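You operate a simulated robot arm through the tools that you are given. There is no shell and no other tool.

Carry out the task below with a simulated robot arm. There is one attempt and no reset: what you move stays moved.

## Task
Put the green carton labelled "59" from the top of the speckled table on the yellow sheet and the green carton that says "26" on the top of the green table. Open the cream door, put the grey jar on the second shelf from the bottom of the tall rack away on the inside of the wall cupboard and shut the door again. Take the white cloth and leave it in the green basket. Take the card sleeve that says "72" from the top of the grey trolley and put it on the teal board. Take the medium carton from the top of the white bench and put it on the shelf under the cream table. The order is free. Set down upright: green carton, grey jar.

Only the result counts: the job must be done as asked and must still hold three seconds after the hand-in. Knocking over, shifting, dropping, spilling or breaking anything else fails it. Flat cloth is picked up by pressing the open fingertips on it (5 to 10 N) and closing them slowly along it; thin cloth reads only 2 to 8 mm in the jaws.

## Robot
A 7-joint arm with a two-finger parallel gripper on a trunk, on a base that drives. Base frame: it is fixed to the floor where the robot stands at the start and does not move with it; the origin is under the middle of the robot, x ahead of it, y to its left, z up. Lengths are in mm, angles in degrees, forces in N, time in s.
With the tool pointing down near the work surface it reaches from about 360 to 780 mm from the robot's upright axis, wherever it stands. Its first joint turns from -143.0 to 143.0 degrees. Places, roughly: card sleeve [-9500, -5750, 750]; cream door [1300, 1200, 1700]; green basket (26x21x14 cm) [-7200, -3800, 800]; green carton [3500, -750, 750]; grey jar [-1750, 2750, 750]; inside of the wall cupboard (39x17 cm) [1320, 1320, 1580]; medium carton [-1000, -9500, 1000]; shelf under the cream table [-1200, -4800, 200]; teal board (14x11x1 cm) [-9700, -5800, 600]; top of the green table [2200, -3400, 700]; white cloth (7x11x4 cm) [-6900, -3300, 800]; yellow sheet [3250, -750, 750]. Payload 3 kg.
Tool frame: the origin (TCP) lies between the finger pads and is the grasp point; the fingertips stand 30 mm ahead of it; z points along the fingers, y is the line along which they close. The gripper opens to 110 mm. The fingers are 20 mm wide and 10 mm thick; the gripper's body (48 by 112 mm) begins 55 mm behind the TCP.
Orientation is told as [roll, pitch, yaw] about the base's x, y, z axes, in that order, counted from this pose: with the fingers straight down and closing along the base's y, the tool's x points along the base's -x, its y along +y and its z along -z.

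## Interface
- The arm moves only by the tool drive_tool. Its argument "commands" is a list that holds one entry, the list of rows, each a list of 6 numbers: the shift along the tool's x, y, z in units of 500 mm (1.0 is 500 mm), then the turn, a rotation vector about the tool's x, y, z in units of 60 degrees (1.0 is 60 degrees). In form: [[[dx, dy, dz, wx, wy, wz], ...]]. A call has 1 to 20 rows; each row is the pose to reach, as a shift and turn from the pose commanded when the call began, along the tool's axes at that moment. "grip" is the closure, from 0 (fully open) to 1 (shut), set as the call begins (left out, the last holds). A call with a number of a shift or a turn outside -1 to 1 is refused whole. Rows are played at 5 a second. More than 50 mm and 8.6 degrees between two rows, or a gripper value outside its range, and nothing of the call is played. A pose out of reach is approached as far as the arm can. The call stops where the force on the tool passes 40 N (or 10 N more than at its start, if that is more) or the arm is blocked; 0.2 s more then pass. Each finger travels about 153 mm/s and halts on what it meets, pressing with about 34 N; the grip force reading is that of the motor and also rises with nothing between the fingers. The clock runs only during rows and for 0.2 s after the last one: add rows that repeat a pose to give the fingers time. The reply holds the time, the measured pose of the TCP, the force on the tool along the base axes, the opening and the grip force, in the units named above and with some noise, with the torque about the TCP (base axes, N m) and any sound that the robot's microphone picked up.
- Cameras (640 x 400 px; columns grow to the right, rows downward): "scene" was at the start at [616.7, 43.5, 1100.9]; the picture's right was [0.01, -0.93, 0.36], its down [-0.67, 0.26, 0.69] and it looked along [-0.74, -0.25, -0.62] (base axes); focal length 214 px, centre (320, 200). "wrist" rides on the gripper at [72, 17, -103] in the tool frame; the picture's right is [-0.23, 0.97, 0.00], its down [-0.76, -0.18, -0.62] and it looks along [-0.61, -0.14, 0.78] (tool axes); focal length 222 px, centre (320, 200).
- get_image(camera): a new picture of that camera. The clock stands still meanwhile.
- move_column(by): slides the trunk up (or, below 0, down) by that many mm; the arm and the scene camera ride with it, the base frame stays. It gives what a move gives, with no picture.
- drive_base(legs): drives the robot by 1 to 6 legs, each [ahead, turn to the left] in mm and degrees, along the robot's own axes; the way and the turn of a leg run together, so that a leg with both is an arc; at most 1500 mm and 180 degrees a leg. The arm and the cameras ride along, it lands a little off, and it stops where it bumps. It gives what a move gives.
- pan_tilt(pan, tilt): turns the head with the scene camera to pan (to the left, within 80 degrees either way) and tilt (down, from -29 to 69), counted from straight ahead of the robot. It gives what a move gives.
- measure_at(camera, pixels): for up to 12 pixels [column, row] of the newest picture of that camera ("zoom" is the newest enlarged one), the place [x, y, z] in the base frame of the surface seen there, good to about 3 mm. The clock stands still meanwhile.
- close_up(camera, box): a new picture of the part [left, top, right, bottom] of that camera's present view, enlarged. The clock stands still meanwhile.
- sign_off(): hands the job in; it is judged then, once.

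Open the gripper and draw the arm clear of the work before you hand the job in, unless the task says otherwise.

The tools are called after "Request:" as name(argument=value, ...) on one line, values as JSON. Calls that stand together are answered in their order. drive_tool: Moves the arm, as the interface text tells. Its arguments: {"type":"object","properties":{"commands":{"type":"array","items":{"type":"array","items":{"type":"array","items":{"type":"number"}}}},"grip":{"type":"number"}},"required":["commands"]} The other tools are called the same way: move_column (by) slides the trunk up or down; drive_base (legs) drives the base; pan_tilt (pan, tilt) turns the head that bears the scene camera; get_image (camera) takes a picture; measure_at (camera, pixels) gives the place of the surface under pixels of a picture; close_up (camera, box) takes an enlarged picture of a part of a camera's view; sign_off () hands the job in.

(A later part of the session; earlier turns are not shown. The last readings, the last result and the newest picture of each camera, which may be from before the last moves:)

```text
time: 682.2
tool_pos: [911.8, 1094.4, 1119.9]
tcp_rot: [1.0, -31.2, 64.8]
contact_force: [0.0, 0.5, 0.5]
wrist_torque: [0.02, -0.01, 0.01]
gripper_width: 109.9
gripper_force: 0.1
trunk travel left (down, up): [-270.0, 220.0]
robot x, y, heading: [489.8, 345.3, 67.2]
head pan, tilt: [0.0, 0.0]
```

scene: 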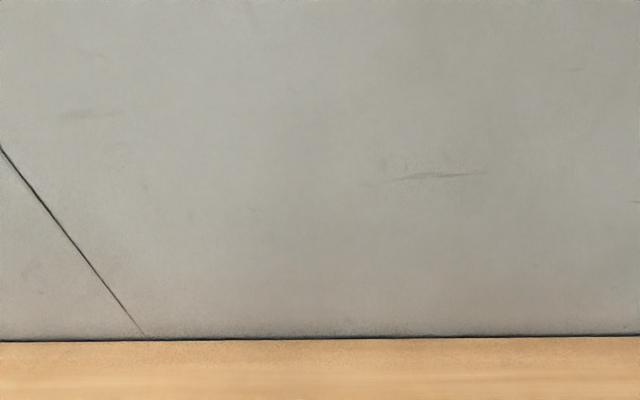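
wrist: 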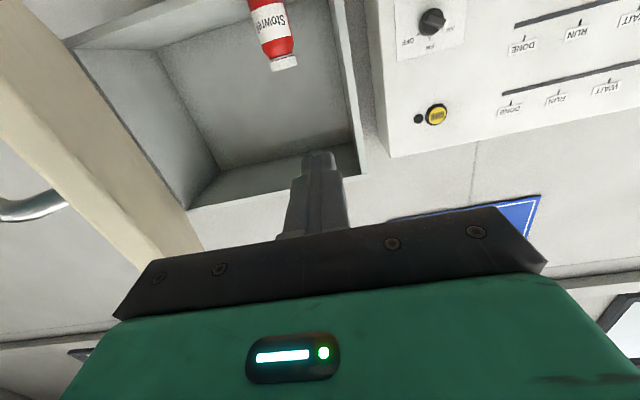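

Pitch changed to -31° fine. Now I try drawing back 150 mm.

Request:
drive_tool(commands=[[[0.064, 0, -0.0386, 0, 0, 0], [0.128, 0, -0.077, 0, 0, 0], [0.193, 0, -0.116, 0, 0, 0], [0.257, 0, -0.1545, 0, 0, 0], [0.257, 0, -0.1545, 0, 0, 0]]])

```text
time: 683.4
tool_pos: [849.8, 961.6, 1118.6]
tcp_rot: [1.1, -31.2, 64.8]
contact_force: [-0.6, -0.4, -0.5]
wrist_torque: [-0.01, -0.03, 0.03]
gripper_width: 110.1
gripper_force: 0.1
trunk travel left (down, up): [-270.0, 220.0]
robot x, y, heading: [492.1, 342.9, 66.8]
head pan, tilt: [0.0, 0.0]
```

Good, hand is at 710 mm again. I lower 60 mm and re-pitch to -60°.

Request:
drive_tool(commands=[[[0.03, 0, 0.05, 0, -0.12, 0], [0.06, 0, 0.1, 0, -0.24, 0], [0.06, 0, 0.1, 0, -0.36, 0], [0.06, 0, 0.1, 0, -0.48, 0], [0.06, 0, 0.1, 0, -0.48, 0]]])

```text
time: 684.6
tool_pos: [847.6, 961.0, 1059.6]
tcp_rot: [1.7, -60.0, 63.8]
contact_force: [0.4, 0.5, 0.1]
wrist_torque: [0.04, -0.01, 0.01]
gripper_width: 109.7
gripper_force: 0.0
trunk travel left (down, up): [-270.0, 220.0]
robot x, y, heading: [489.9, 344.3, 67.4]
head pan, tilt: [0.0, 0.0]
```

Aligned with the jar (330 mm further). I drive 300 mm forward and look.

Request:
drive_base(legs=[[300, 0]])

Request:
pan_tilt(pan=0, tilt=30)

Request:
get_image(camera="scene")

Request:
measure_at(camera="scene", pixels=[[320, 200], [320, 250], [320, 150], [320, 300]])

```text
time: 686.7
tool_pos: [970.9, 1246.6, 1061.0]
tcp_rot: [1.9, -59.9, 63.6]
contact_force: [-0.2, -0.6, -1.1]
wrist_torque: [0.05, -0.04, 0.02]
gripper_width: 110.1
gripper_force: 0.0
trunk travel left (down, up): [-270.0, 220.0]
robot x, y, heading: [611.8, 629.3, 66.9]
head pan, tilt: [0.0, 0.0]
```

```text
time: 687.7
tool_pos: [971.2, 1245.2, 1061.4]
tcp_rot: [1.7, -60.0, 63.5]
contact_force: [0.3, -0.6, 0.1]
wrist_torque: [0.03, 0.0, 0.02]
gripper_width: 110.2
gripper_force: 0.0
trunk travel left (down, up): [-270.0, 220.0]
robot x, y, heading: [608.7, 628.1, 67.0]
head pan, tilt: [0.0, 30.0]
```

```text
taken
```

scene: 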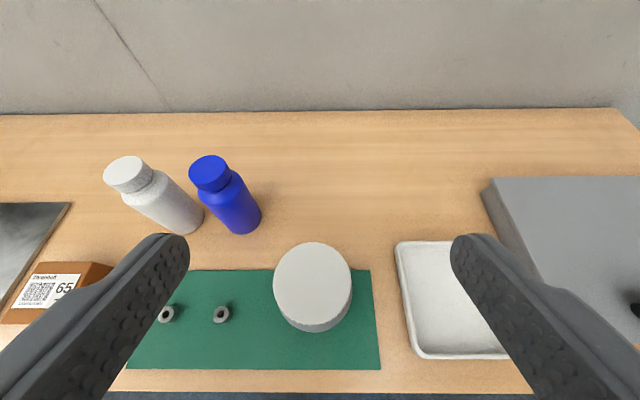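

```text
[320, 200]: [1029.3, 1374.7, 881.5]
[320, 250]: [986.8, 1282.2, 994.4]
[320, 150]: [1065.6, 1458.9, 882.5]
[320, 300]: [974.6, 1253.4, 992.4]
```

Jar is 20 mm ahead and 5 mm left. I advance and lower in steps to z≈948.

Request:
drive_tool(commands=[[[-0.0195, 0.009, 0.0338, 0, 0, 0], [0.0045, 0.009, 0.0477, 0, 0, 0], [0.0285, 0.009, 0.0615, 0, 0, 0], [0.0525, 0.009, 0.0754, 0, 0, 0], [0.0765, 0.009, 0.0893, 0, 0, 0], [0.1005, 0.009, 0.1031, 0, 0, 0], [0.1245, 0.009, 0.117, 0, 0, 0], [0.1485, 0.009, 0.1308, 0, 0, 0], [0.1725, 0.009, 0.1447, 0, 0, 0], [0.1725, 0.009, 0.1447, 0, 0, 0]]])

Request:
get_image(camera="wrist")

Request:
get_image(camera="scene")

```text
time: 689.9
tool_pos: [974.4, 1268.1, 949.7]
tcp_rot: [1.8, -60.0, 63.6]
contact_force: [0.0, 0.6, -0.6]
wrist_torque: [-0.03, 0.03, -0.01]
gripper_width: 110.1
gripper_force: 0.1
trunk travel left (down, up): [-270.0, 220.0]
robot x, y, heading: [612.7, 631.7, 67.2]
head pan, tilt: [0.0, 30.0]
```

```text
taken
```

wrist: 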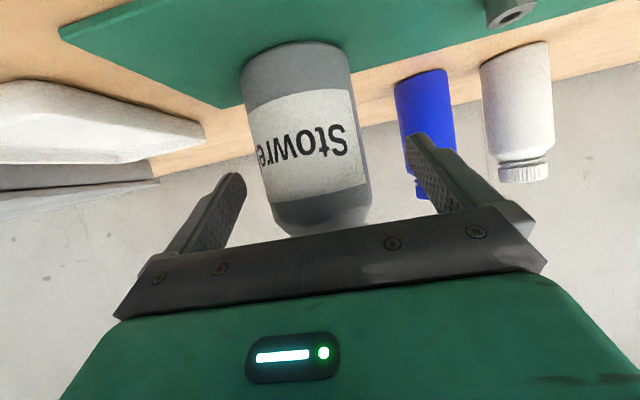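

```text
taken
```

scene: 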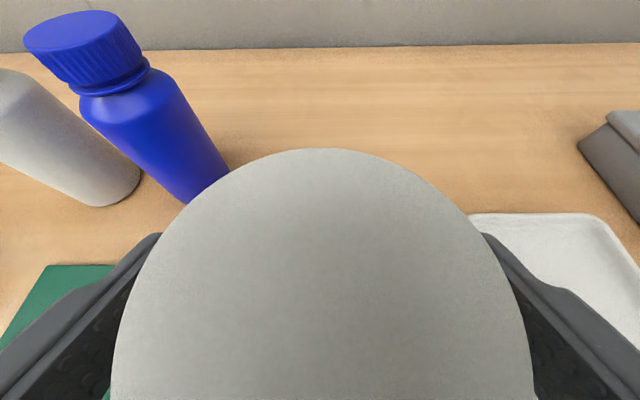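

Centred on the jar's body. I close the fingers.

Request:
drive_tool(commands=[[[0, 0, 0, 0, 0, 0], [0, 0, 0, 0, 0, 0], [0, 0, 0, 0, 0, 0]]], grip=0.42)

Request:
drive_tool(commands=[[[0, 0, 0, 0, 0, 0], [0, 0, 0, 0, 0, 0], [0, 0, 0, 0, 0, 0], [0, 0, 0, 0, 0, 0]]], grip=0.8)

Request:
drive_tool(commands=[[[-0.0087, 0, -0.005, 0, 0, 0], [-0.026, 0, -0.015, 0, 0, 0], [-0.0433, 0, -0.025, 0, 0, 0], [-0.0606, 0, -0.035, 0, 0, 0], [-0.078, 0, -0.045, 0, 0, 0], [-0.0953, 0, -0.055, 0, 0, 0], [-0.1126, 0, -0.065, 0, 0, 0], [-0.1126, 0, -0.065, 0, 0, 0]]])

Request:
get_image(camera="wrist")

```text
time: 690.7
tool_pos: [974.6, 1266.1, 949.5]
tcp_rot: [1.8, -60.0, 63.6]
contact_force: [0.5, -0.1, 0.0]
wrist_torque: [0.03, 0.01, -0.02]
gripper_width: 63.9
gripper_force: 0.1
trunk travel left (down, up): [-270.0, 220.0]
robot x, y, heading: [612.6, 632.3, 67.0]
head pan, tilt: [0.0, 30.0]
```

```text
time: 691.7
tool_pos: [973.7, 1267.4, 951.4]
tcp_rot: [1.9, -60.0, 63.7]
contact_force: [1.2, 0.4, 0.8]
wrist_torque: [-0.07, -0.21, 0.0]
gripper_width: 55.7
gripper_force: 34.2
trunk travel left (down, up): [-270.0, 220.0]
robot x, y, heading: [613.8, 631.4, 66.8]
head pan, tilt: [0.0, 30.0]
```

```text
time: 693.5
tool_pos: [974.4, 1264.7, 1016.0]
tcp_rot: [1.7, -59.9, 63.7]
contact_force: [-0.1, -0.1, -2.2]
wrist_torque: [-0.01, 0.0, 0.0]
gripper_width: 55.7
gripper_force: 33.9
trunk travel left (down, up): [-270.0, 220.0]
robot x, y, heading: [613.7, 630.8, 66.8]
head pan, tilt: [0.0, 30.0]
```

```text
taken
```

wrist: 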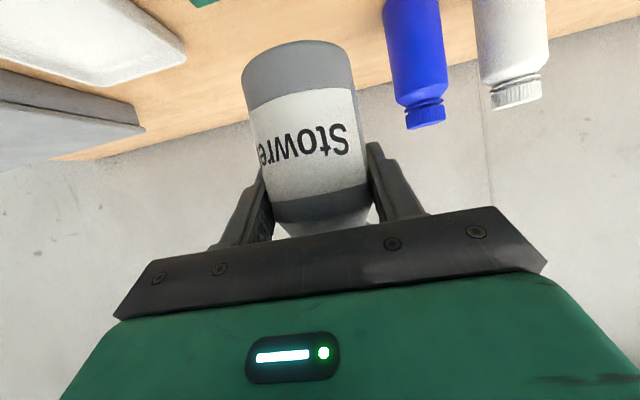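

The jar is held (2.2 N). I back off from the counter and shift the base to the right, keeping the hand low beneath the open door.

Request:
drive_base(legs=[[-300, 0]])

Request:
drive_base(legs=[[0, -48]])

Request:
drive_base(legs=[[350, 0]])

Request:
drive_base(legs=[[0, 46]])

```text
time: 695.5
tool_pos: [855.8, 991.4, 1015.3]
tcp_rot: [1.8, -59.9, 63.8]
contact_force: [0.8, -0.1, -2.3]
wrist_torque: [0.01, 0.01, -0.03]
gripper_width: 55.8
gripper_force: 34.1
trunk travel left (down, up): [-270.0, 220.0]
robot x, y, heading: [493.9, 356.6, 67.1]
head pan, tilt: [0.0, 30.0]
```

```text
time: 698.1
tool_pos: [1208.0, 516.0, 1016.9]
tcp_rot: [1.7, -60.0, 15.9]
contact_force: [1.0, -0.5, -2.9]
wrist_torque: [-0.04, 0.02, 0.01]
gripper_width: 55.8
gripper_force: 33.6
trunk travel left (down, up): [-270.0, 220.0]
robot x, y, heading: [483.1, 392.8, 19.4]
head pan, tilt: [0.0, 30.0]
```

```text
time: 700.4
tool_pos: [1537.1, 638.6, 1017.6]
tcp_rot: [1.8, -60.0, 16.3]
contact_force: [-0.3, -0.6, -3.3]
wrist_torque: [0.02, -0.01, 0.03]
gripper_width: 55.7
gripper_force: 34.3
trunk travel left (down, up): [-270.0, 220.0]
robot x, y, heading: [815.8, 509.1, 20.2]
head pan, tilt: [0.0, 30.0]
```

```text
time: 703.0
tool_pos: [1221.7, 1119.1, 1017.4]
tcp_rot: [1.8, -60.0, 62.3]
contact_force: [-0.2, -0.3, -1.1]
wrist_torque: [0.03, 0.01, 0.02]
gripper_width: 55.8
gripper_force: 34.1
trunk travel left (down, up): [-270.0, 220.0]
robot x, y, heading: [851.3, 493.1, 65.7]
head pan, tilt: [0.0, 30.0]
```

The hand is now above the grey instrument on the counter; I raise it right away and look.

Request:
drive_tool(commands=[[[-0.026, 0, -0.015, 0, 0, 0], [-0.052, 0, -0.03, 0, 0, 0], [-0.078, 0, -0.045, 0, 0, 0], [-0.104, 0, -0.06, 0, 0, 0], [-0.13, 0, -0.075, 0, 0, 0], [-0.13, 0, -0.075, 0, 0, 0]]])

Request:
get_image(camera="wrist")

Request:
get_image(camera="scene")

```text
time: 704.4
tool_pos: [1223.7, 1120.7, 1093.3]
tcp_rot: [1.9, -60.0, 62.3]
contact_force: [-0.2, -0.2, -2.5]
wrist_torque: [0.01, -0.04, -0.01]
gripper_width: 55.6
gripper_force: 33.4
trunk travel left (down, up): [-270.0, 220.0]
robot x, y, heading: [848.3, 490.2, 65.5]
head pan, tilt: [0.0, 30.0]
```

```text
taken
```

wrist: 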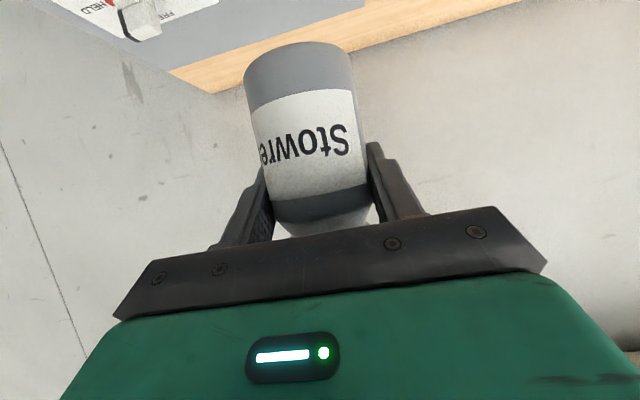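

```text
taken
```

scene: 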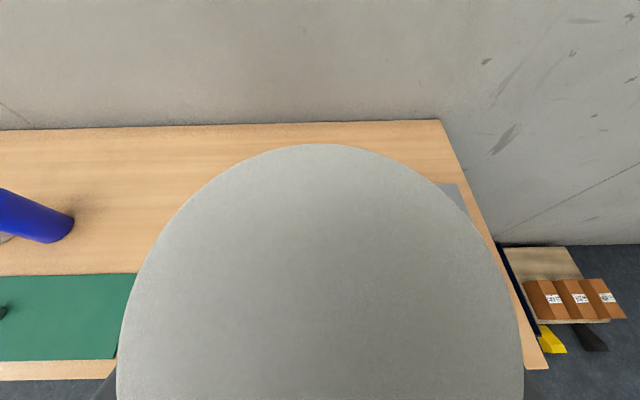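

The jar is steady. I back up 150 mm and check the instrument and tray on the counter below.

Request:
drive_base(legs=[[-170, 0]])

Request:
pan_tilt(pan=30, tilt=10)

Request:
get_image(camera="scene")

```text
time: 705.8
tool_pos: [1151.3, 961.4, 1091.5]
tcp_rot: [1.7, -60.0, 62.4]
contact_force: [0.4, -0.4, -2.7]
wrist_torque: [-0.01, 0.02, 0.0]
gripper_width: 55.7
gripper_force: 33.6
trunk travel left (down, up): [-270.0, 220.0]
robot x, y, heading: [777.0, 336.1, 65.5]
head pan, tilt: [0.0, 30.0]
```

```text
time: 706.8
tool_pos: [1152.7, 961.0, 1092.4]
tcp_rot: [1.8, -60.0, 62.4]
contact_force: [0.9, 0.3, -2.0]
wrist_torque: [-0.02, -0.05, 0.0]
gripper_width: 55.7
gripper_force: 34.4
trunk travel left (down, up): [-270.0, 220.0]
robot x, y, heading: [776.4, 334.4, 65.6]
head pan, tilt: [30.0, 10.0]
```

```text
taken
```

scene: 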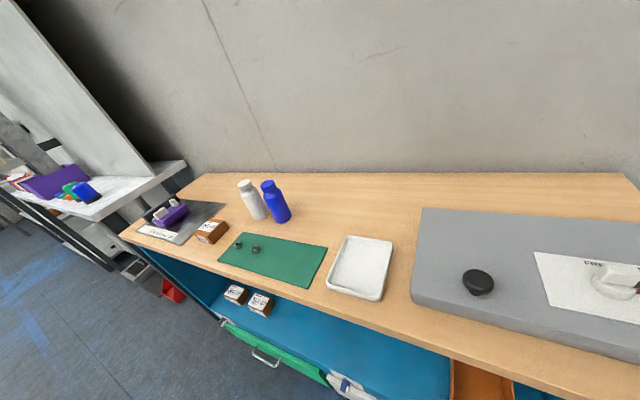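

All items look in place. I verify the white tray's edge and the instrument against earlier readings.

Request:
measure_at(camera="scene", pixels=[[331, 285], [346, 240], [478, 282], [412, 290], [422, 210], [605, 280], [540, 310]])

```text
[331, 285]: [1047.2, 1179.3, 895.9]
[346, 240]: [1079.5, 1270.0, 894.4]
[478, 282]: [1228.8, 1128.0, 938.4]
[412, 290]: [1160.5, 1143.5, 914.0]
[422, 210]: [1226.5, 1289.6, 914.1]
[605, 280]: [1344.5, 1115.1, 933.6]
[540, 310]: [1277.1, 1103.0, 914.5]
```

Nothing was touched. I raise the trunk and then the hand to above the cupboard's floor height, well in front of it.

Request:
move_column(by=215)

Request:
drive_tool(commands=[[[-0.034, 0, -0.0195, 0, 0, 0], [-0.068, 0, -0.039, 0, 0, 0], [-0.101, 0, -0.0585, 0, 0, 0], [-0.135, 0, -0.078, 0, 0, 0], [-0.169, 0, -0.0975, 0, 0, 0], [-0.203, 0, -0.117, 0, 0, 0], [-0.236, 0, -0.1365, 0, 0, 0], [-0.27, 0, -0.156, 0, 0, 0], [-0.304, 0, -0.1755, 0, 0, 0], [-0.338, 0, -0.195, 0, 0, 0], [-0.371, 0, -0.2145, 0, 0, 0], [-0.405, 0, -0.234, 0, 0, 0], [-0.439, 0, -0.2535, 0, 0, 0], [-0.473, 0, -0.273, 0, 0, 0], [-0.506, 0, -0.2925, 0, 0, 0], [-0.54, 0, -0.312, 0, 0, 0], [-0.574, 0, -0.3315, 0, 0, 0], [-0.608, 0, -0.351, 0, 0, 0], [-0.608, 0, -0.351, 0, 0, 0]]])

Request:
get_image(camera="wrist")

```text
time: 709.1
tool_pos: [1153.1, 962.3, 1308.3]
tcp_rot: [1.9, -60.1, 62.4]
contact_force: [0.2, -0.4, -3.0]
wrist_torque: [-0.02, 0.01, -0.01]
gripper_width: 55.7
gripper_force: 34.1
trunk travel left (down, up): [-485.0, 5.0]
robot x, y, heading: [774.4, 335.6, 65.6]
head pan, tilt: [30.0, 10.0]
```

```text
time: 713.1
tool_pos: [1156.2, 959.5, 1657.1]
tcp_rot: [1.9, -60.1, 62.4]
contact_force: [-0.4, -0.2, -0.8]
wrist_torque: [0.01, 0.0, 0.01]
gripper_width: 55.8
gripper_force: 34.4
trunk travel left (down, up): [-485.0, 5.0]
robot x, y, heading: [775.2, 333.3, 65.5]
head pan, tilt: [30.0, 10.0]
```

```text
taken
```

wrist: 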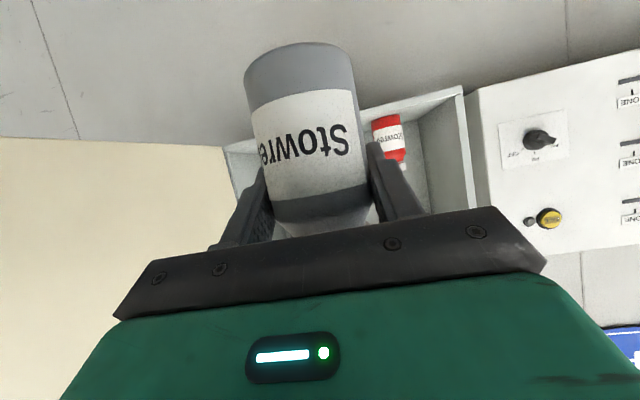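

The jar hangs at z≈1590 (bottom), 15 mm above the cupboard floor level, 280 mm in front. I drive 220 mm nearer and check alignment.

Request:
drive_base(legs=[[220, 0]])

Request:
pan_tilt(pan=0, tilt=10)

Request:
get_image(camera="scene")

Request:
get_image(camera="wrist")

```text
time: 714.8
tool_pos: [1250.2, 1161.3, 1657.2]
tcp_rot: [1.9, -60.0, 62.2]
contact_force: [0.1, 0.8, -3.0]
wrist_torque: [-0.01, -0.01, -0.02]
gripper_width: 55.4
gripper_force: 33.7
trunk travel left (down, up): [-485.0, 5.0]
robot x, y, heading: [868.0, 539.9, 65.1]
head pan, tilt: [30.0, 10.0]
```

```text
time: 715.7
tool_pos: [1250.6, 1160.9, 1656.6]
tcp_rot: [1.9, -60.1, 62.1]
contact_force: [1.0, 0.3, -2.0]
wrist_torque: [0.04, 0.02, -0.03]
gripper_width: 56.0
gripper_force: 34.3
trunk travel left (down, up): [-485.0, 5.0]
robot x, y, heading: [866.3, 533.6, 65.1]
head pan, tilt: [0.0, 10.0]
```

```text
taken
```

scene: 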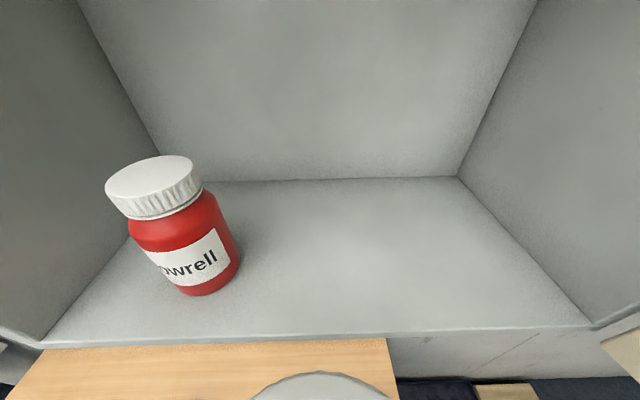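

```text
taken
```

wrist: 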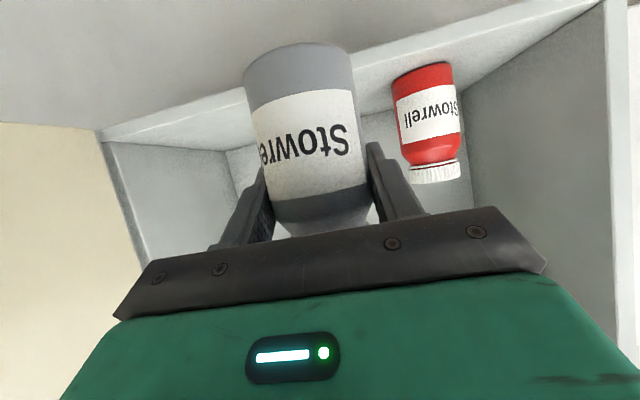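

Well aligned, the red jar is to the left. I shift 23 mm right with the arm, then drive 105 mm forward into the cupboard's opening.

Request:
drive_tool(commands=[[[0, -0.023, 0, 0, 0, 0], [0, -0.046, 0, 0, 0, 0], [0, -0.046, 0, 0, 0, 0]]])

Request:
drive_base(legs=[[105, 0]])

Request:
get_image(camera="wrist")

Request:
get_image(camera="scene")

```text
time: 716.5
tool_pos: [1271.1, 1151.3, 1657.5]
tcp_rot: [1.8, -60.0, 62.1]
contact_force: [0.2, -0.5, -1.6]
wrist_torque: [-0.02, 0.01, -0.01]
gripper_width: 55.8
gripper_force: 34.0
trunk travel left (down, up): [-485.0, 5.0]
robot x, y, heading: [866.7, 539.7, 65.3]
head pan, tilt: [0.0, 10.0]
```

```text
time: 717.7
tool_pos: [1315.2, 1248.3, 1656.6]
tcp_rot: [1.8, -59.9, 62.3]
contact_force: [1.0, 0.2, -2.1]
wrist_torque: [-0.01, -0.01, 0.02]
gripper_width: 55.7
gripper_force: 33.5
trunk travel left (down, up): [-485.0, 5.0]
robot x, y, heading: [910.0, 630.5, 65.7]
head pan, tilt: [0.0, 10.0]
```

```text
taken
```

wrist: 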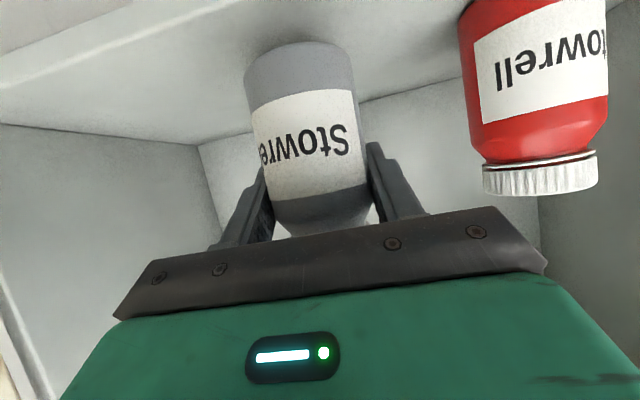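

```text
taken
```

scene: 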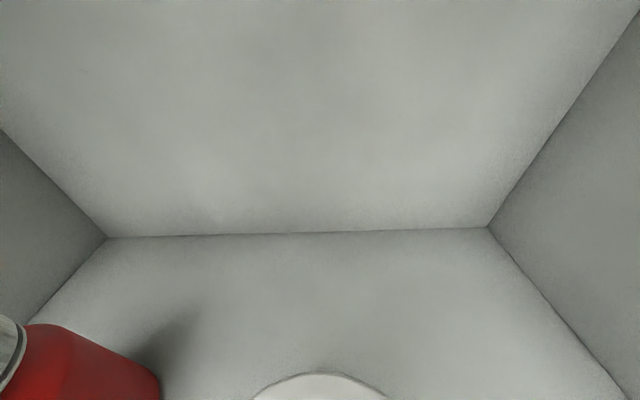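

Inside with clear margins. I advance 42 mm more and lower gently to contact.

Request:
drive_tool(commands=[[[-0.014, 0, 0.0242, 0, 0, 0], [-0.028, 0, 0.0485, 0, 0, 0], [-0.042, 0, 0.0727, 0, 0, 0], [-0.042, 0, 0.0727, 0, 0, 0]]])

Request:
drive_tool(commands=[[[0.0069, 0, 0.004, 0, 0, 0], [0.0139, 0, 0.008, 0, 0, 0], [0.0208, 0, 0.012, 0, 0, 0], [0.0208, 0, 0.012, 0, 0, 0]]])

```text
time: 718.7
tool_pos: [1333.6, 1285.3, 1655.5]
tcp_rot: [1.8, -59.8, 62.3]
contact_force: [-0.3, 1.0, -2.5]
wrist_torque: [0.03, 0.0, 0.01]
gripper_width: 55.7
gripper_force: 33.6
trunk travel left (down, up): [-485.0, 5.0]
robot x, y, heading: [911.7, 633.8, 65.4]
head pan, tilt: [0.0, 10.0]
```

```text
time: 719.7
tool_pos: [1333.6, 1285.6, 1645.2]
tcp_rot: [1.8, -59.9, 62.3]
contact_force: [0.1, 0.0, -1.3]
wrist_torque: [-0.02, 0.04, 0.0]
gripper_width: 55.6
gripper_force: 34.4
trunk travel left (down, up): [-485.0, 5.0]
robot x, y, heading: [912.8, 633.7, 65.2]
head pan, tilt: [0.0, 10.0]
```

Request:
drive_tool(commands=[[[0.0017, 0, 0.001, 0, 0, 0], [0.0035, 0, 0.002, 0, 0, 0], [0.0052, 0, 0.003, 0, 0, 0], [0.0052, 0, 0.003, 0, 0, 0]]])

```text
time: 720.7
tool_pos: [1333.4, 1284.8, 1642.8]
tcp_rot: [1.8, -59.8, 62.2]
contact_force: [-0.2, 0.8, -1.5]
wrist_torque: [0.03, 0.01, -0.02]
gripper_width: 55.8
gripper_force: 33.9
trunk travel left (down, up): [-485.0, 5.0]
robot x, y, heading: [910.9, 631.1, 65.5]
head pan, tilt: [0.0, 10.0]
```

Request:
drive_tool(commands=[[[0.0017, 0, 0.001, 0, 0, 0], [0.0035, 0, 0.002, 0, 0, 0], [0.0035, 0, 0.002, 0, 0, 0]]])

```text
time: 721.5
tool_pos: [1332.1, 1285.1, 1639.4]
tcp_rot: [1.7, -60.1, 62.4]
contact_force: [0.2, -0.1, -2.9]
wrist_torque: [0.01, -0.04, -0.01]
gripper_width: 55.9
gripper_force: 34.1
trunk travel left (down, up): [-485.0, 5.0]
robot x, y, heading: [911.3, 630.4, 65.4]
head pan, tilt: [0.0, 10.0]
```

Still free. I continue by single millimetres.

Request:
drive_tool(commands=[[[0.0017, 0, 0.001, 0, 0, 0], [0.0035, 0, 0.002, 0, 0, 0], [0.0035, 0, 0.002, 0, 0, 0]]])

Request:
get_image(camera="wrist")

```text
time: 722.3
tool_pos: [1331.9, 1283.8, 1640.4]
tcp_rot: [1.6, -60.2, 62.4]
contact_force: [1.3, 3.4, 10.7]
wrist_torque: [0.12, -0.37, 0.08]
gripper_width: 55.7
gripper_force: 34.2
trunk travel left (down, up): [-485.0, 5.0]
robot x, y, heading: [910.2, 632.8, 65.4]
head pan, tilt: [0.0, 10.0]
```

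```text
taken
```

wrist: 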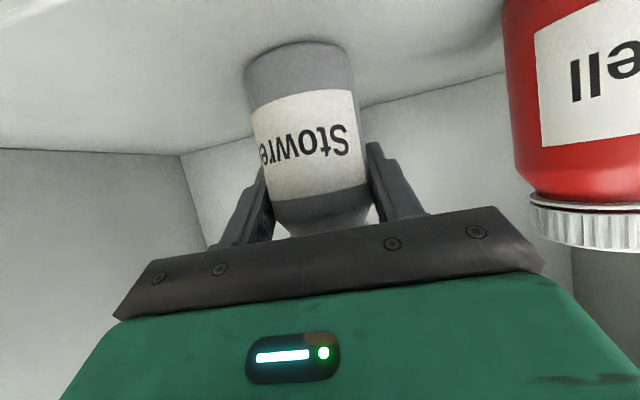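

Contact felt (10.7 N). I open the fingers moderately.

Request:
drive_tool(commands=[[[0, 0, 0, 0, 0, 0], [0, 0, 0, 0, 0, 0], [0, 0, 0, 0, 0, 0]]], grip=0.2)

Request:
get_image(camera="wrist")

```text
time: 723.1
tool_pos: [1331.2, 1285.2, 1638.7]
tcp_rot: [1.7, -59.9, 62.3]
contact_force: [0.3, 0.1, 1.0]
wrist_torque: [0.0, -0.02, 0.0]
gripper_width: 88.1
gripper_force: 0.0
trunk travel left (down, up): [-485.0, 5.0]
robot x, y, heading: [911.8, 633.9, 65.5]
head pan, tilt: [0.0, 10.0]
```

```text
taken
```

wrist: 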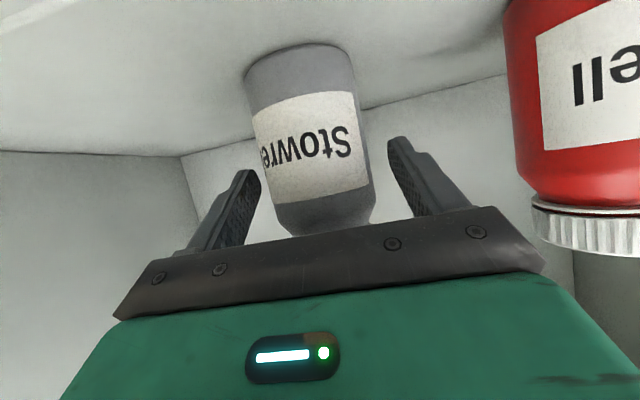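

The jar stands upright inside. I draw the hand back horizontally 60 mm and then back the base out.

Request:
drive_tool(commands=[[[0.01, 0, -0.0173, 0, 0, 0], [0.025, 0, -0.0433, 0, 0, 0], [0.045, 0, -0.078, 0, 0, 0], [0.06, 0, -0.104, 0, 0, 0], [0.06, 0, -0.104, 0, 0, 0]]])

Request:
get_image(camera="wrist")

```text
time: 724.3
tool_pos: [1303.8, 1230.0, 1637.5]
tcp_rot: [1.8, -60.0, 62.3]
contact_force: [-0.4, 0.3, -0.1]
wrist_torque: [-0.02, 0.01, 0.0]
gripper_width: 88.2
gripper_force: 0.1
trunk travel left (down, up): [-485.0, 5.0]
robot x, y, heading: [910.6, 632.7, 65.5]
head pan, tilt: [0.0, 10.0]
```

```text
taken
```

wrist: 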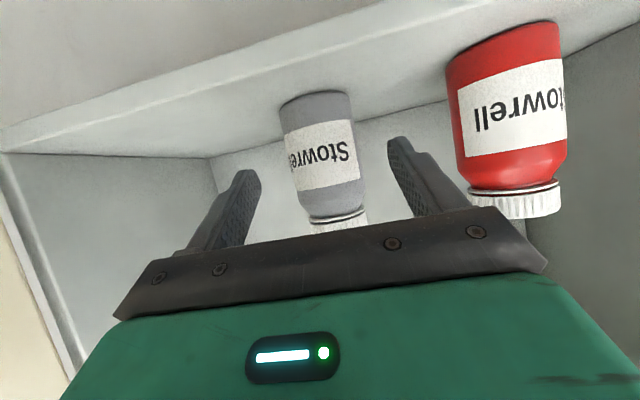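

Jar is free and upright. I back the base 380 mm out and look at the cupboard.

Request:
drive_base(legs=[[-380, 0]])

Request:
pan_tilt(pan=-10, tilt=-20)

Request:
get_image(camera="scene")

```text
time: 726.7
tool_pos: [1146.6, 882.6, 1639.2]
tcp_rot: [1.8, -60.0, 62.1]
contact_force: [-0.3, 0.4, 1.1]
wrist_torque: [0.02, 0.02, 0.0]
gripper_width: 87.8
gripper_force: 0.1
trunk travel left (down, up): [-485.0, 5.0]
robot x, y, heading: [750.3, 288.2, 64.9]
head pan, tilt: [0.0, 10.0]
```

```text
time: 727.6
tool_pos: [1148.3, 883.0, 1639.4]
tcp_rot: [1.8, -59.9, 62.1]
contact_force: [0.0, 0.4, 0.3]
wrist_torque: [0.02, -0.02, -0.01]
gripper_width: 88.0
gripper_force: 0.0
trunk travel left (down, up): [-485.0, 5.0]
robot x, y, heading: [751.5, 287.9, 65.0]
head pan, tilt: [-10.0, -20.0]
```

```text
taken
```

scene: 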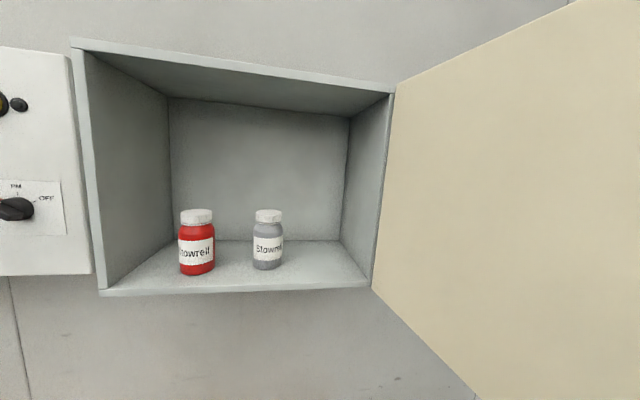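

Red and grey jar both stand inside. To shut the door I must come from its right side: I lower trunk and hand below the door first, then shift the base to the right.

Request:
move_column(by=-215)

Request:
drive_tool(commands=[[[0.07, 0, 0.02, 0, 0, 0], [0.14, 0, 0.04, 0, 0, 0], [0.2, 0, 0.06, 0, 0, 0], [0.2, 0, 0.06, 0, 0, 0]]], grip=1)

Request:
drive_base(legs=[[-60, 0]])

Request:
drive_base(legs=[[0, -40]])

Request:
drive_base(legs=[[0, -35]])

```text
time: 729.9
tool_pos: [1147.6, 882.0, 1424.1]
tcp_rot: [1.8, -59.9, 62.1]
contact_force: [0.1, 0.5, -0.1]
wrist_torque: [0.0, 0.04, 0.01]
gripper_width: 87.8
gripper_force: 0.0
trunk travel left (down, up): [-270.0, 220.0]
robot x, y, heading: [751.1, 285.2, 64.8]
head pan, tilt: [-10.0, -20.0]
```

```text
time: 730.9
tool_pos: [1139.5, 859.8, 1321.0]
tcp_rot: [1.8, -60.1, 62.1]
contact_force: [0.0, 0.6, -0.3]
wrist_torque: [-0.01, 0.0, 0.02]
gripper_width: 0.1
gripper_force: 33.3
trunk travel left (down, up): [-270.0, 220.0]
robot x, y, heading: [752.9, 286.6, 65.2]
head pan, tilt: [-10.0, -20.0]
```

```text
time: 731.9
tool_pos: [1114.5, 807.3, 1319.8]
tcp_rot: [1.8, -59.9, 62.0]
contact_force: [-0.6, -0.3, 0.7]
wrist_torque: [-0.03, 0.0, 0.01]
gripper_width: 0.0
gripper_force: 34.1
trunk travel left (down, up): [-270.0, 220.0]
robot x, y, heading: [727.5, 235.7, 64.8]
head pan, tilt: [-10.0, -20.0]
```

```text
time: 734.1
tool_pos: [1384.1, 442.5, 1322.0]
tcp_rot: [1.8, -59.9, 23.7]
contact_force: [0.9, 0.2, 0.5]
wrist_torque: [-0.01, -0.02, 0.03]
gripper_width: 0.0
gripper_force: 34.0
trunk travel left (down, up): [-270.0, 220.0]
robot x, y, heading: [717.0, 256.6, 26.8]
head pan, tilt: [-10.0, -20.0]
```

```text
time: 736.2
tool_pos: [1376.0, 29.0, 1323.0]
tcp_rot: [1.7, -60.0, -11.1]
contact_force: [0.6, -0.1, 0.4]
wrist_torque: [0.02, -0.02, 0.04]
gripper_width: 0.0
gripper_force: 34.1
trunk travel left (down, up): [-270.0, 220.0]
robot x, y, heading: [724.5, 276.7, -7.9]
head pan, tilt: [-10.0, -20.0]
```

Now I drive 370 mm to the right and turn back to face the wall.

Request:
drive_base(legs=[[370, 0]])

Request:
drive_base(legs=[[0, 37]])

Request:
drive_base(legs=[[0, 36]])

Request:
pan_tilt(pan=25, tilt=-29)

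Request:
get_image(camera="scene")

```text
time: 738.6
tool_pos: [1747.1, -17.9, 1322.8]
tcp_rot: [1.8, -60.0, -10.8]
contact_force: [0.7, 0.6, 0.7]
wrist_torque: [-0.01, 0.02, 0.03]
gripper_width: 0.0
gripper_force: 33.9
trunk travel left (down, up): [-270.0, 220.0]
robot x, y, heading: [1091.2, 230.5, -7.2]
head pan, tilt: [-10.0, -20.0]
```

```text
time: 740.8
tool_pos: [1766.1, 415.8, 1323.0]
tcp_rot: [1.7, -60.0, 25.5]
contact_force: [0.6, 0.8, -0.3]
wrist_torque: [0.01, 0.0, 0.01]
gripper_width: 0.0
gripper_force: 34.4
trunk travel left (down, up): [-270.0, 220.0]
robot x, y, heading: [1104.6, 206.4, 28.5]
head pan, tilt: [-10.0, -20.0]
```

```text
time: 743.0
tool_pos: [1510.3, 771.2, 1324.6]
tcp_rot: [1.8, -60.0, 62.1]
contact_force: [0.7, 0.2, -0.3]
wrist_torque: [-0.02, 0.04, -0.01]
gripper_width: 0.2
gripper_force: 34.3
trunk travel left (down, up): [-270.0, 220.0]
robot x, y, heading: [1128.8, 195.9, 64.6]
head pan, tilt: [-10.0, -20.0]
```

```text
time: 744.0
tool_pos: [1510.1, 769.7, 1324.0]
tcp_rot: [1.8, -60.0, 62.1]
contact_force: [-0.1, -0.1, 0.4]
wrist_torque: [-0.02, -0.04, -0.03]
gripper_width: 0.2
gripper_force: 33.9
trunk travel left (down, up): [-270.0, 220.0]
robot x, y, heading: [1129.0, 196.8, 64.9]
head pan, tilt: [25.0, -28.6]
```

```text
taken
```

scene: 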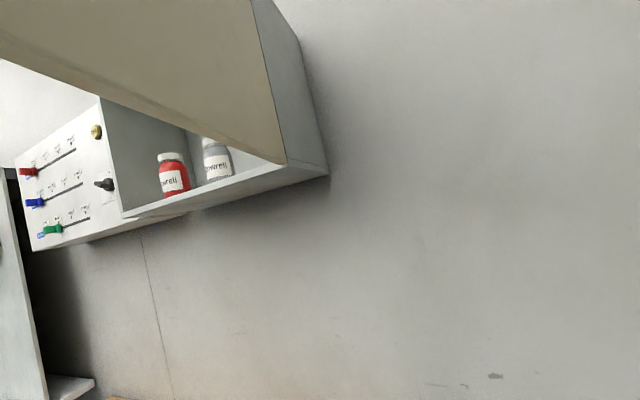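

I'm on the door's right side (hand at u≈1033, o≈300; door at u≈900–924). I raise trunk and hand to door height.

Request:
move_column(by=215)

Request:
drive_tool(commands=[[[-0.087, 0, -0.05, 0, 0, 0], [-0.173, 0, -0.1, 0, 0, 0], [-0.26, 0, -0.15, 0, 0, 0], [-0.33, 0, -0.19, 0, 0, 0], [-0.33, 0, -0.19, 0, 0, 0]]])

Request:
pan_tilt(pan=45, tilt=-20)

Request:
get_image(camera="scene")

```text
time: 746.2
tool_pos: [1510.9, 769.1, 1538.4]
tcp_rot: [1.8, -60.1, 62.1]
contact_force: [-0.7, 0.2, -0.1]
wrist_torque: [-0.01, -0.02, 0.01]
gripper_width: 0.0
gripper_force: 34.1
trunk travel left (down, up): [-485.0, 5.0]
robot x, y, heading: [1128.8, 193.6, 64.7]
head pan, tilt: [25.0, -28.6]
```

```text
refused: row 1 steps farther than a row can; nothing moved
```

```text
time: 747.1
tool_pos: [1511.0, 771.1, 1538.4]
tcp_rot: [1.8, -59.9, 62.1]
contact_force: [-0.2, 0.7, -0.7]
wrist_torque: [-0.03, 0.02, -0.01]
gripper_width: 0.0
gripper_force: 34.2
trunk travel left (down, up): [-485.0, 5.0]
robot x, y, heading: [1127.1, 193.1, 65.0]
head pan, tilt: [45.0, -20.0]
```

```text
taken
```

scene: 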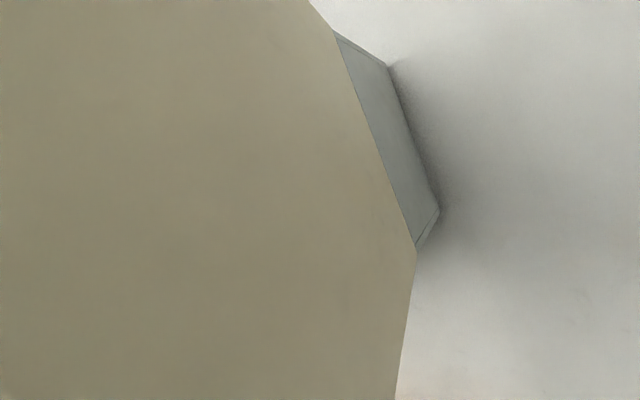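

The step was slightly too big; I repeat with smaller ones, raising 165 mm.

Request:
drive_tool(commands=[[[-0.07, 0, -0.04, 0, 0, 0], [-0.14, 0, -0.08, 0, 0, 0], [-0.21, 0, -0.12, 0, 0, 0], [-0.28, 0, -0.16, 0, 0, 0], [-0.33, 0, -0.19, 0, 0, 0], [-0.33, 0, -0.19, 0, 0, 0]]])

Request:
get_image(camera="wrist")

Request:
measure_at(camera="scene", pixels=[[200, 200], [300, 200], [400, 300], [415, 248]])

```text
time: 748.5
tool_pos: [1513.6, 768.3, 1726.4]
tcp_rot: [1.7, -59.9, 62.2]
contact_force: [-0.3, -0.7, -0.9]
wrist_torque: [0.01, -0.01, -0.02]
gripper_width: 0.0
gripper_force: 33.8
trunk travel left (down, up): [-485.0, 5.0]
robot x, y, heading: [1127.3, 194.0, 64.9]
head pan, tilt: [45.0, -20.0]
```

```text
taken
```

wrist: 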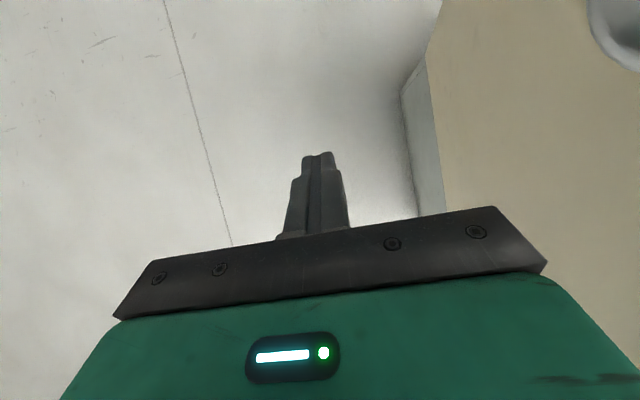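

```text
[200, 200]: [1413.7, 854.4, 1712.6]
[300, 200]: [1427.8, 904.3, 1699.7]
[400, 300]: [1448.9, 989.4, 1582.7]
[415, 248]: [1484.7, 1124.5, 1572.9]
```

The handle sticks out near the hand's path; I raise 60 mm more to pass above it, then push the door left with the hand's side.

Request:
drive_tool(commands=[[[-0.052, 0, -0.03, 0, 0, 0], [-0.104, 0, -0.06, 0, 0, 0], [-0.104, 0.04, -0.06, 0, 0, 0], [-0.104, 0.08, -0.06, 0, 0, 0], [-0.104, 0.12, -0.06, 0, 0, 0], [-0.104, 0.16, -0.06, 0, 0, 0], [-0.104, 0.2, -0.06, 0, 0, 0], [-0.104, 0.24, -0.06, 0, 0, 0], [-0.104, 0.28, -0.06, 0, 0, 0], [-0.104, 0.32, -0.06, 0, 0, 0], [-0.104, 0.36, -0.06, 0, 0, 0], [-0.104, 0.4, -0.06, 0, 0, 0], [-0.104, 0.4, -0.06, 0, 0, 0]]])

Request:
get_image(camera="scene")

Request:
get_image(camera="wrist")

```text
time: 751.3
tool_pos: [1349.0, 821.1, 1756.6]
tcp_rot: [1.9, -60.0, 61.9]
contact_force: [1.5, -0.2, 0.3]
wrist_torque: [-0.04, 0.07, 0.08]
gripper_width: 0.1
gripper_force: 33.8
out of reach, approached as far as the arm can: row 1, 2, 3, 4, 5, 6, 7, 8, 9, 10, 11, 12, 13
trunk travel left (down, up): [-485.0, 5.0]
robot x, y, heading: [1128.2, 197.3, 65.0]
head pan, tilt: [45.0, -20.0]
```

```text
taken
```

scene: 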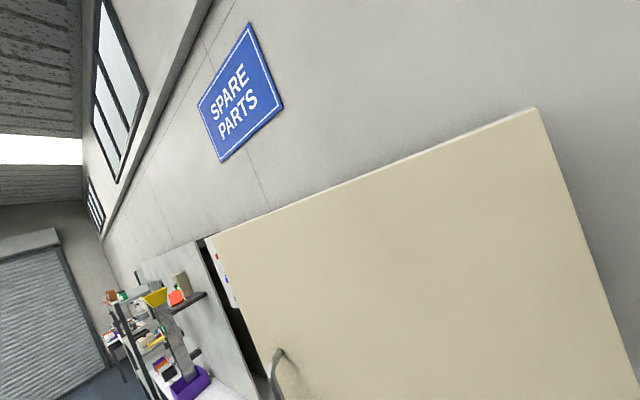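

```text
taken
```

wrist: 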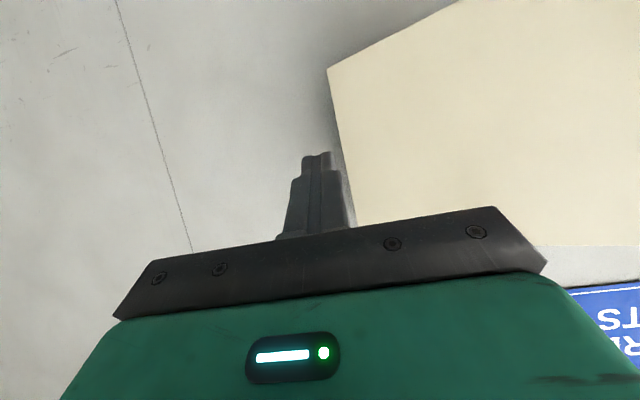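

The door has swung a good way towards closing. I measure its free edge and angle.

Request:
measure_at(camera="scene", pixels=[[212, 238], [240, 320], [280, 370], [535, 112], [600, 300], [400, 250], [300, 300]])

```text
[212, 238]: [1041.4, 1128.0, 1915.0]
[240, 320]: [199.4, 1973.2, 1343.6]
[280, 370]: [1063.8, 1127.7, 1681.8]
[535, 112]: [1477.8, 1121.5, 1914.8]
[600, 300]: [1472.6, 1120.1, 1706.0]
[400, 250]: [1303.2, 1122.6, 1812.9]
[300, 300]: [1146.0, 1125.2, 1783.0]
```

The door is now at about 24°. I reposition the base to stand in front of it for the final push.

Request:
drive_base(legs=[[-250, 0]])

Request:
drive_base(legs=[[0, 45]])

Request:
drive_base(legs=[[350, 0]])

Request:
drive_base(legs=[[0, -45]])

Request:
pan_tilt(pan=0, tilt=-10)

Request:
get_image(camera="scene")

```text
time: 753.1
tool_pos: [1240.2, 590.1, 1758.0]
tcp_rot: [1.9, -59.9, 62.0]
contact_force: [-0.7, -0.8, -0.1]
wrist_torque: [0.0, 0.02, 0.01]
gripper_width: 0.0
gripper_force: 33.4
trunk travel left (down, up): [-485.0, 5.0]
robot x, y, heading: [1021.8, -39.5, 64.9]
head pan, tilt: [45.0, -20.0]
```

```text
time: 755.4
tool_pos: [830.7, 560.5, 1818.6]
tcp_rot: [12.1, -68.1, 91.9]
contact_force: [2.4, 0.2, -0.7]
wrist_torque: [0.01, 0.08, 0.11]
gripper_width: 0.0
gripper_force: 34.5
trunk travel left (down, up): [-485.0, 5.0]
robot x, y, heading: [1042.7, -27.4, 107.3]
head pan, tilt: [45.0, -20.0]
stopped in leg 1: the force on the tool passed its limit at 108 N (the readings are from after the stop); the commanded pose is now the measured one
```

```text
time: 757.7
tool_pos: [717.2, 896.3, 1819.1]
tcp_rot: [11.5, -68.1, 92.9]
contact_force: [-1.1, -0.2, 0.5]
wrist_torque: [-0.02, 0.01, -0.03]
gripper_width: 0.0
gripper_force: 34.5
trunk travel left (down, up): [-485.0, 5.0]
robot x, y, heading: [942.7, 315.5, 107.6]
head pan, tilt: [45.0, -20.0]
```

```text
time: 760.2
tool_pos: [1189.7, 887.0, 1817.9]
tcp_rot: [11.5, -68.1, 48.6]
contact_force: [0.5, 0.4, 0.6]
wrist_torque: [0.0, -0.01, -0.02]
gripper_width: 0.0
gripper_force: 34.2
trunk travel left (down, up): [-485.0, 5.0]
robot x, y, heading: [909.6, 323.6, 64.1]
head pan, tilt: [45.0, -20.0]
```

```text
time: 761.3
tool_pos: [1188.8, 884.8, 1818.7]
tcp_rot: [11.6, -68.0, 48.6]
contact_force: [0.7, 0.4, 0.4]
wrist_torque: [-0.03, -0.02, 0.0]
gripper_width: 0.0
gripper_force: 34.0
trunk travel left (down, up): [-485.0, 5.0]
robot x, y, heading: [916.5, 322.8, 63.8]
head pan, tilt: [0.0, -10.0]
```

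```text
taken
```

scene: 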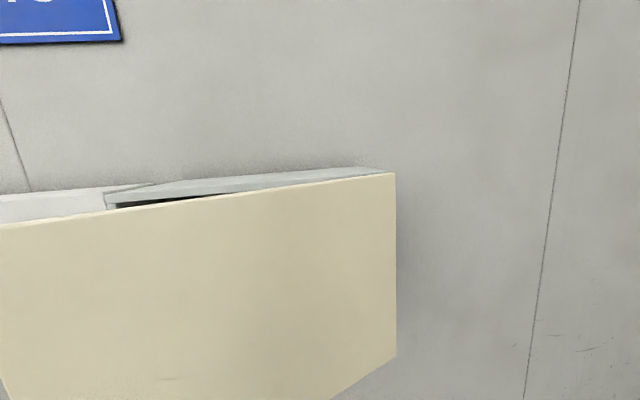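

The door is still slightly ajar. I drive 150 mm forward, then push the door shut with the closed fingertips using small arm steps.

Request:
drive_base(legs=[[150, 0]])

Request:
drive_tool(commands=[[[0.0078, 0.0745, -0.0043, 0, 0, 0], [0.0156, 0.149, -0.0086, 0, 0, 0], [0.0156, 0.149, -0.0086, 0, 0, 0]]])

Request:
get_image(camera="scene")

Request:
get_image(camera="wrist")

```text
time: 762.7
tool_pos: [1256.3, 1023.6, 1818.9]
tcp_rot: [11.5, -68.1, 48.7]
contact_force: [-0.3, 0.5, 0.7]
wrist_torque: [0.0, 0.04, -0.02]
gripper_width: 0.0
gripper_force: 34.2
trunk travel left (down, up): [-485.0, 5.0]
robot x, y, heading: [978.3, 459.7, 63.9]
head pan, tilt: [0.0, -10.0]
```

```text
time: 763.5
tool_pos: [1186.3, 1054.3, 1813.4]
tcp_rot: [11.5, -68.1, 48.8]
contact_force: [-0.7, -0.4, -0.1]
wrist_torque: [0.0, -0.01, -0.03]
gripper_width: 0.0
gripper_force: 34.3
out of reach, approached as far as the arm can: row 2, 3
trunk travel left (down, up): [-485.0, 5.0]
robot x, y, heading: [978.5, 460.7, 63.9]
head pan, tilt: [0.0, -10.0]
```

```text
taken
```

scene: 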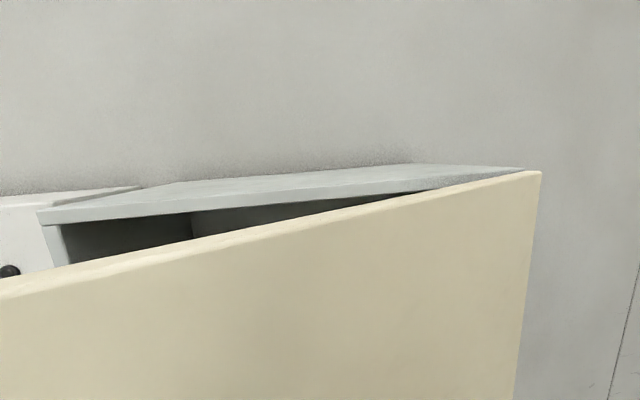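

```text
taken
```

wrist: 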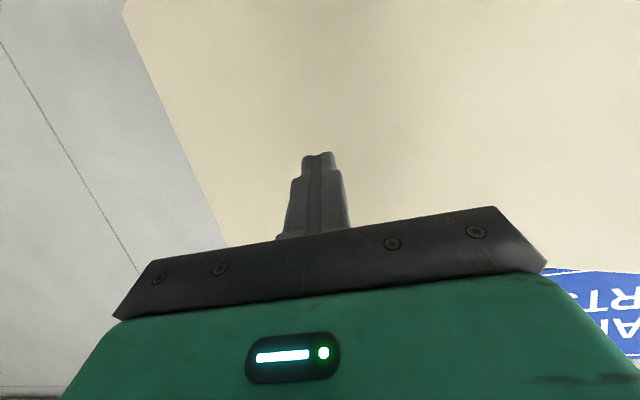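

The fingertips are about 50 mm from the door face. I lower 60 mm (still above the handle) and push forward in 10 mm steps.

Request:
drive_tool(commands=[[[0.037, -0.003, 0.0147, 0, 0, 0], [0.074, -0.006, 0.0293, 0, 0, 0], [0.111, -0.009, 0.044, 0, 0, 0], [0.1038, -0.0072, 0.0626, 0, 0, 0], [0.0966, -0.0054, 0.0811, 0, 0, 0], [0.0894, -0.0036, 0.0997, 0, 0, 0], [0.0822, -0.0018, 0.1182, 0, 0, 0], [0.075, 0, 0.1368, 0, 0, 0], [0.0678, 0.0018, 0.1554, 0, 0, 0], [0.0606, 0.0036, 0.1739, 0, 0, 0], [0.0534, 0.0054, 0.1925, 0, 0, 0], [0.0462, 0.0072, 0.211, 0, 0, 0], [0.0462, 0.0072, 0.211, 0, 0, 0]]])

Request:
get_image(camera="scene")

```text
time: 766.3
tool_pos: [1226.0, 1133.7, 1754.9]
tcp_rot: [11.6, -68.1, 48.8]
contact_force: [0.6, 1.4, 0.9]
wrist_torque: [0.03, 0.0, 0.01]
gripper_width: 0.0
gripper_force: 33.9
trunk travel left (down, up): [-485.0, 5.0]
robot x, y, heading: [979.9, 460.1, 63.8]
head pan, tilt: [0.0, -10.0]
```

```text
taken
```

scene: 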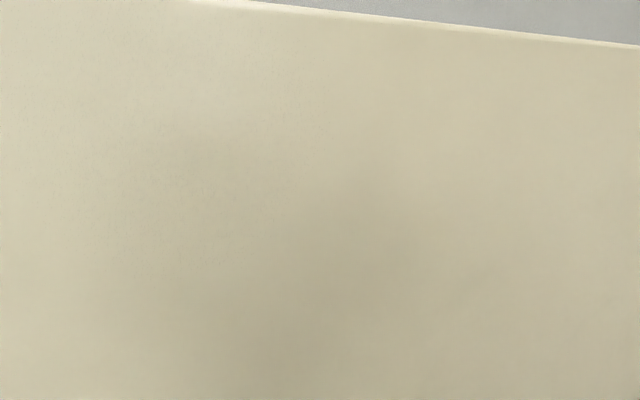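

The door is moving in. I continue pushing until it closes (force will rise).

Request:
drive_tool(commands=[[[-0.0072, 0.0018, 0.0186, 0, 0, 0], [-0.0144, 0.0036, 0.0371, 0, 0, 0], [-0.0216, 0.0054, 0.0557, 0, 0, 0], [-0.0288, 0.0072, 0.0742, 0, 0, 0], [-0.036, 0.009, 0.0928, 0, 0, 0], [-0.0396, 0.0099, 0.1021, 0, 0, 0], [-0.0432, 0.0108, 0.1114, 0, 0, 0], [-0.0446, 0.0112, 0.1151, 0, 0, 0], [-0.0461, 0.0116, 0.1188, 0, 0, 0], [-0.0475, 0.012, 0.1225, 0, 0, 0], [-0.0475, 0.012, 0.1225, 0, 0, 0]]])

Request:
get_image(camera="wrist")

```text
time: 768.7
tool_pos: [1241.8, 1168.4, 1730.9]
tcp_rot: [11.5, -68.1, 48.7]
contact_force: [-1.2, 0.3, 0.0]
wrist_torque: [0.02, -0.04, -0.02]
gripper_width: 0.2
gripper_force: 34.0
out of reach, approached as far as the arm can: row 2, 3, 4, 5, 6, 7, 8, 9, 10, 11
trunk travel left (down, up): [-485.0, 5.0]
robot x, y, heading: [978.4, 461.6, 64.1]
head pan, tilt: [0.0, -10.0]
```

```text
taken
```

wrist: 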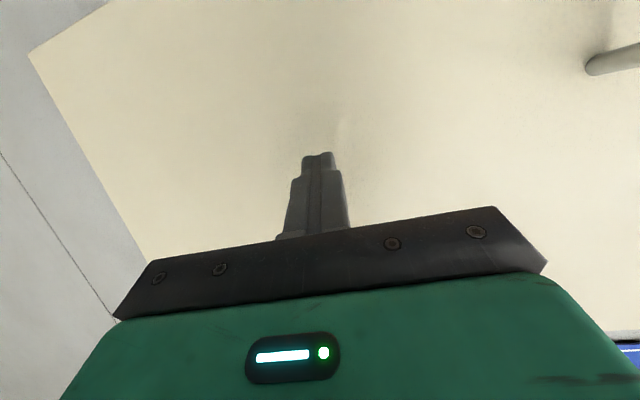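

The arm is at its reach limit; the rest I do with the base, in small moves.

Request:
drive_base(legs=[[18, 0]])

Request:
get_image(camera="scene")

```text
time: 769.5
tool_pos: [1249.4, 1185.1, 1729.9]
tcp_rot: [11.6, -68.2, 48.7]
contact_force: [0.9, 0.2, -0.2]
wrist_torque: [0.0, -0.02, -0.01]
gripper_width: 0.0
gripper_force: 34.9
trunk travel left (down, up): [-485.0, 5.0]
robot x, y, heading: [989.6, 477.2, 64.1]
head pan, tilt: [0.0, -10.0]
```

```text
taken
```

scene: 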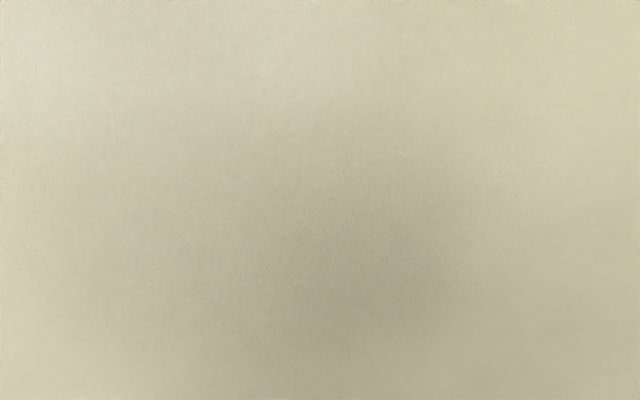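

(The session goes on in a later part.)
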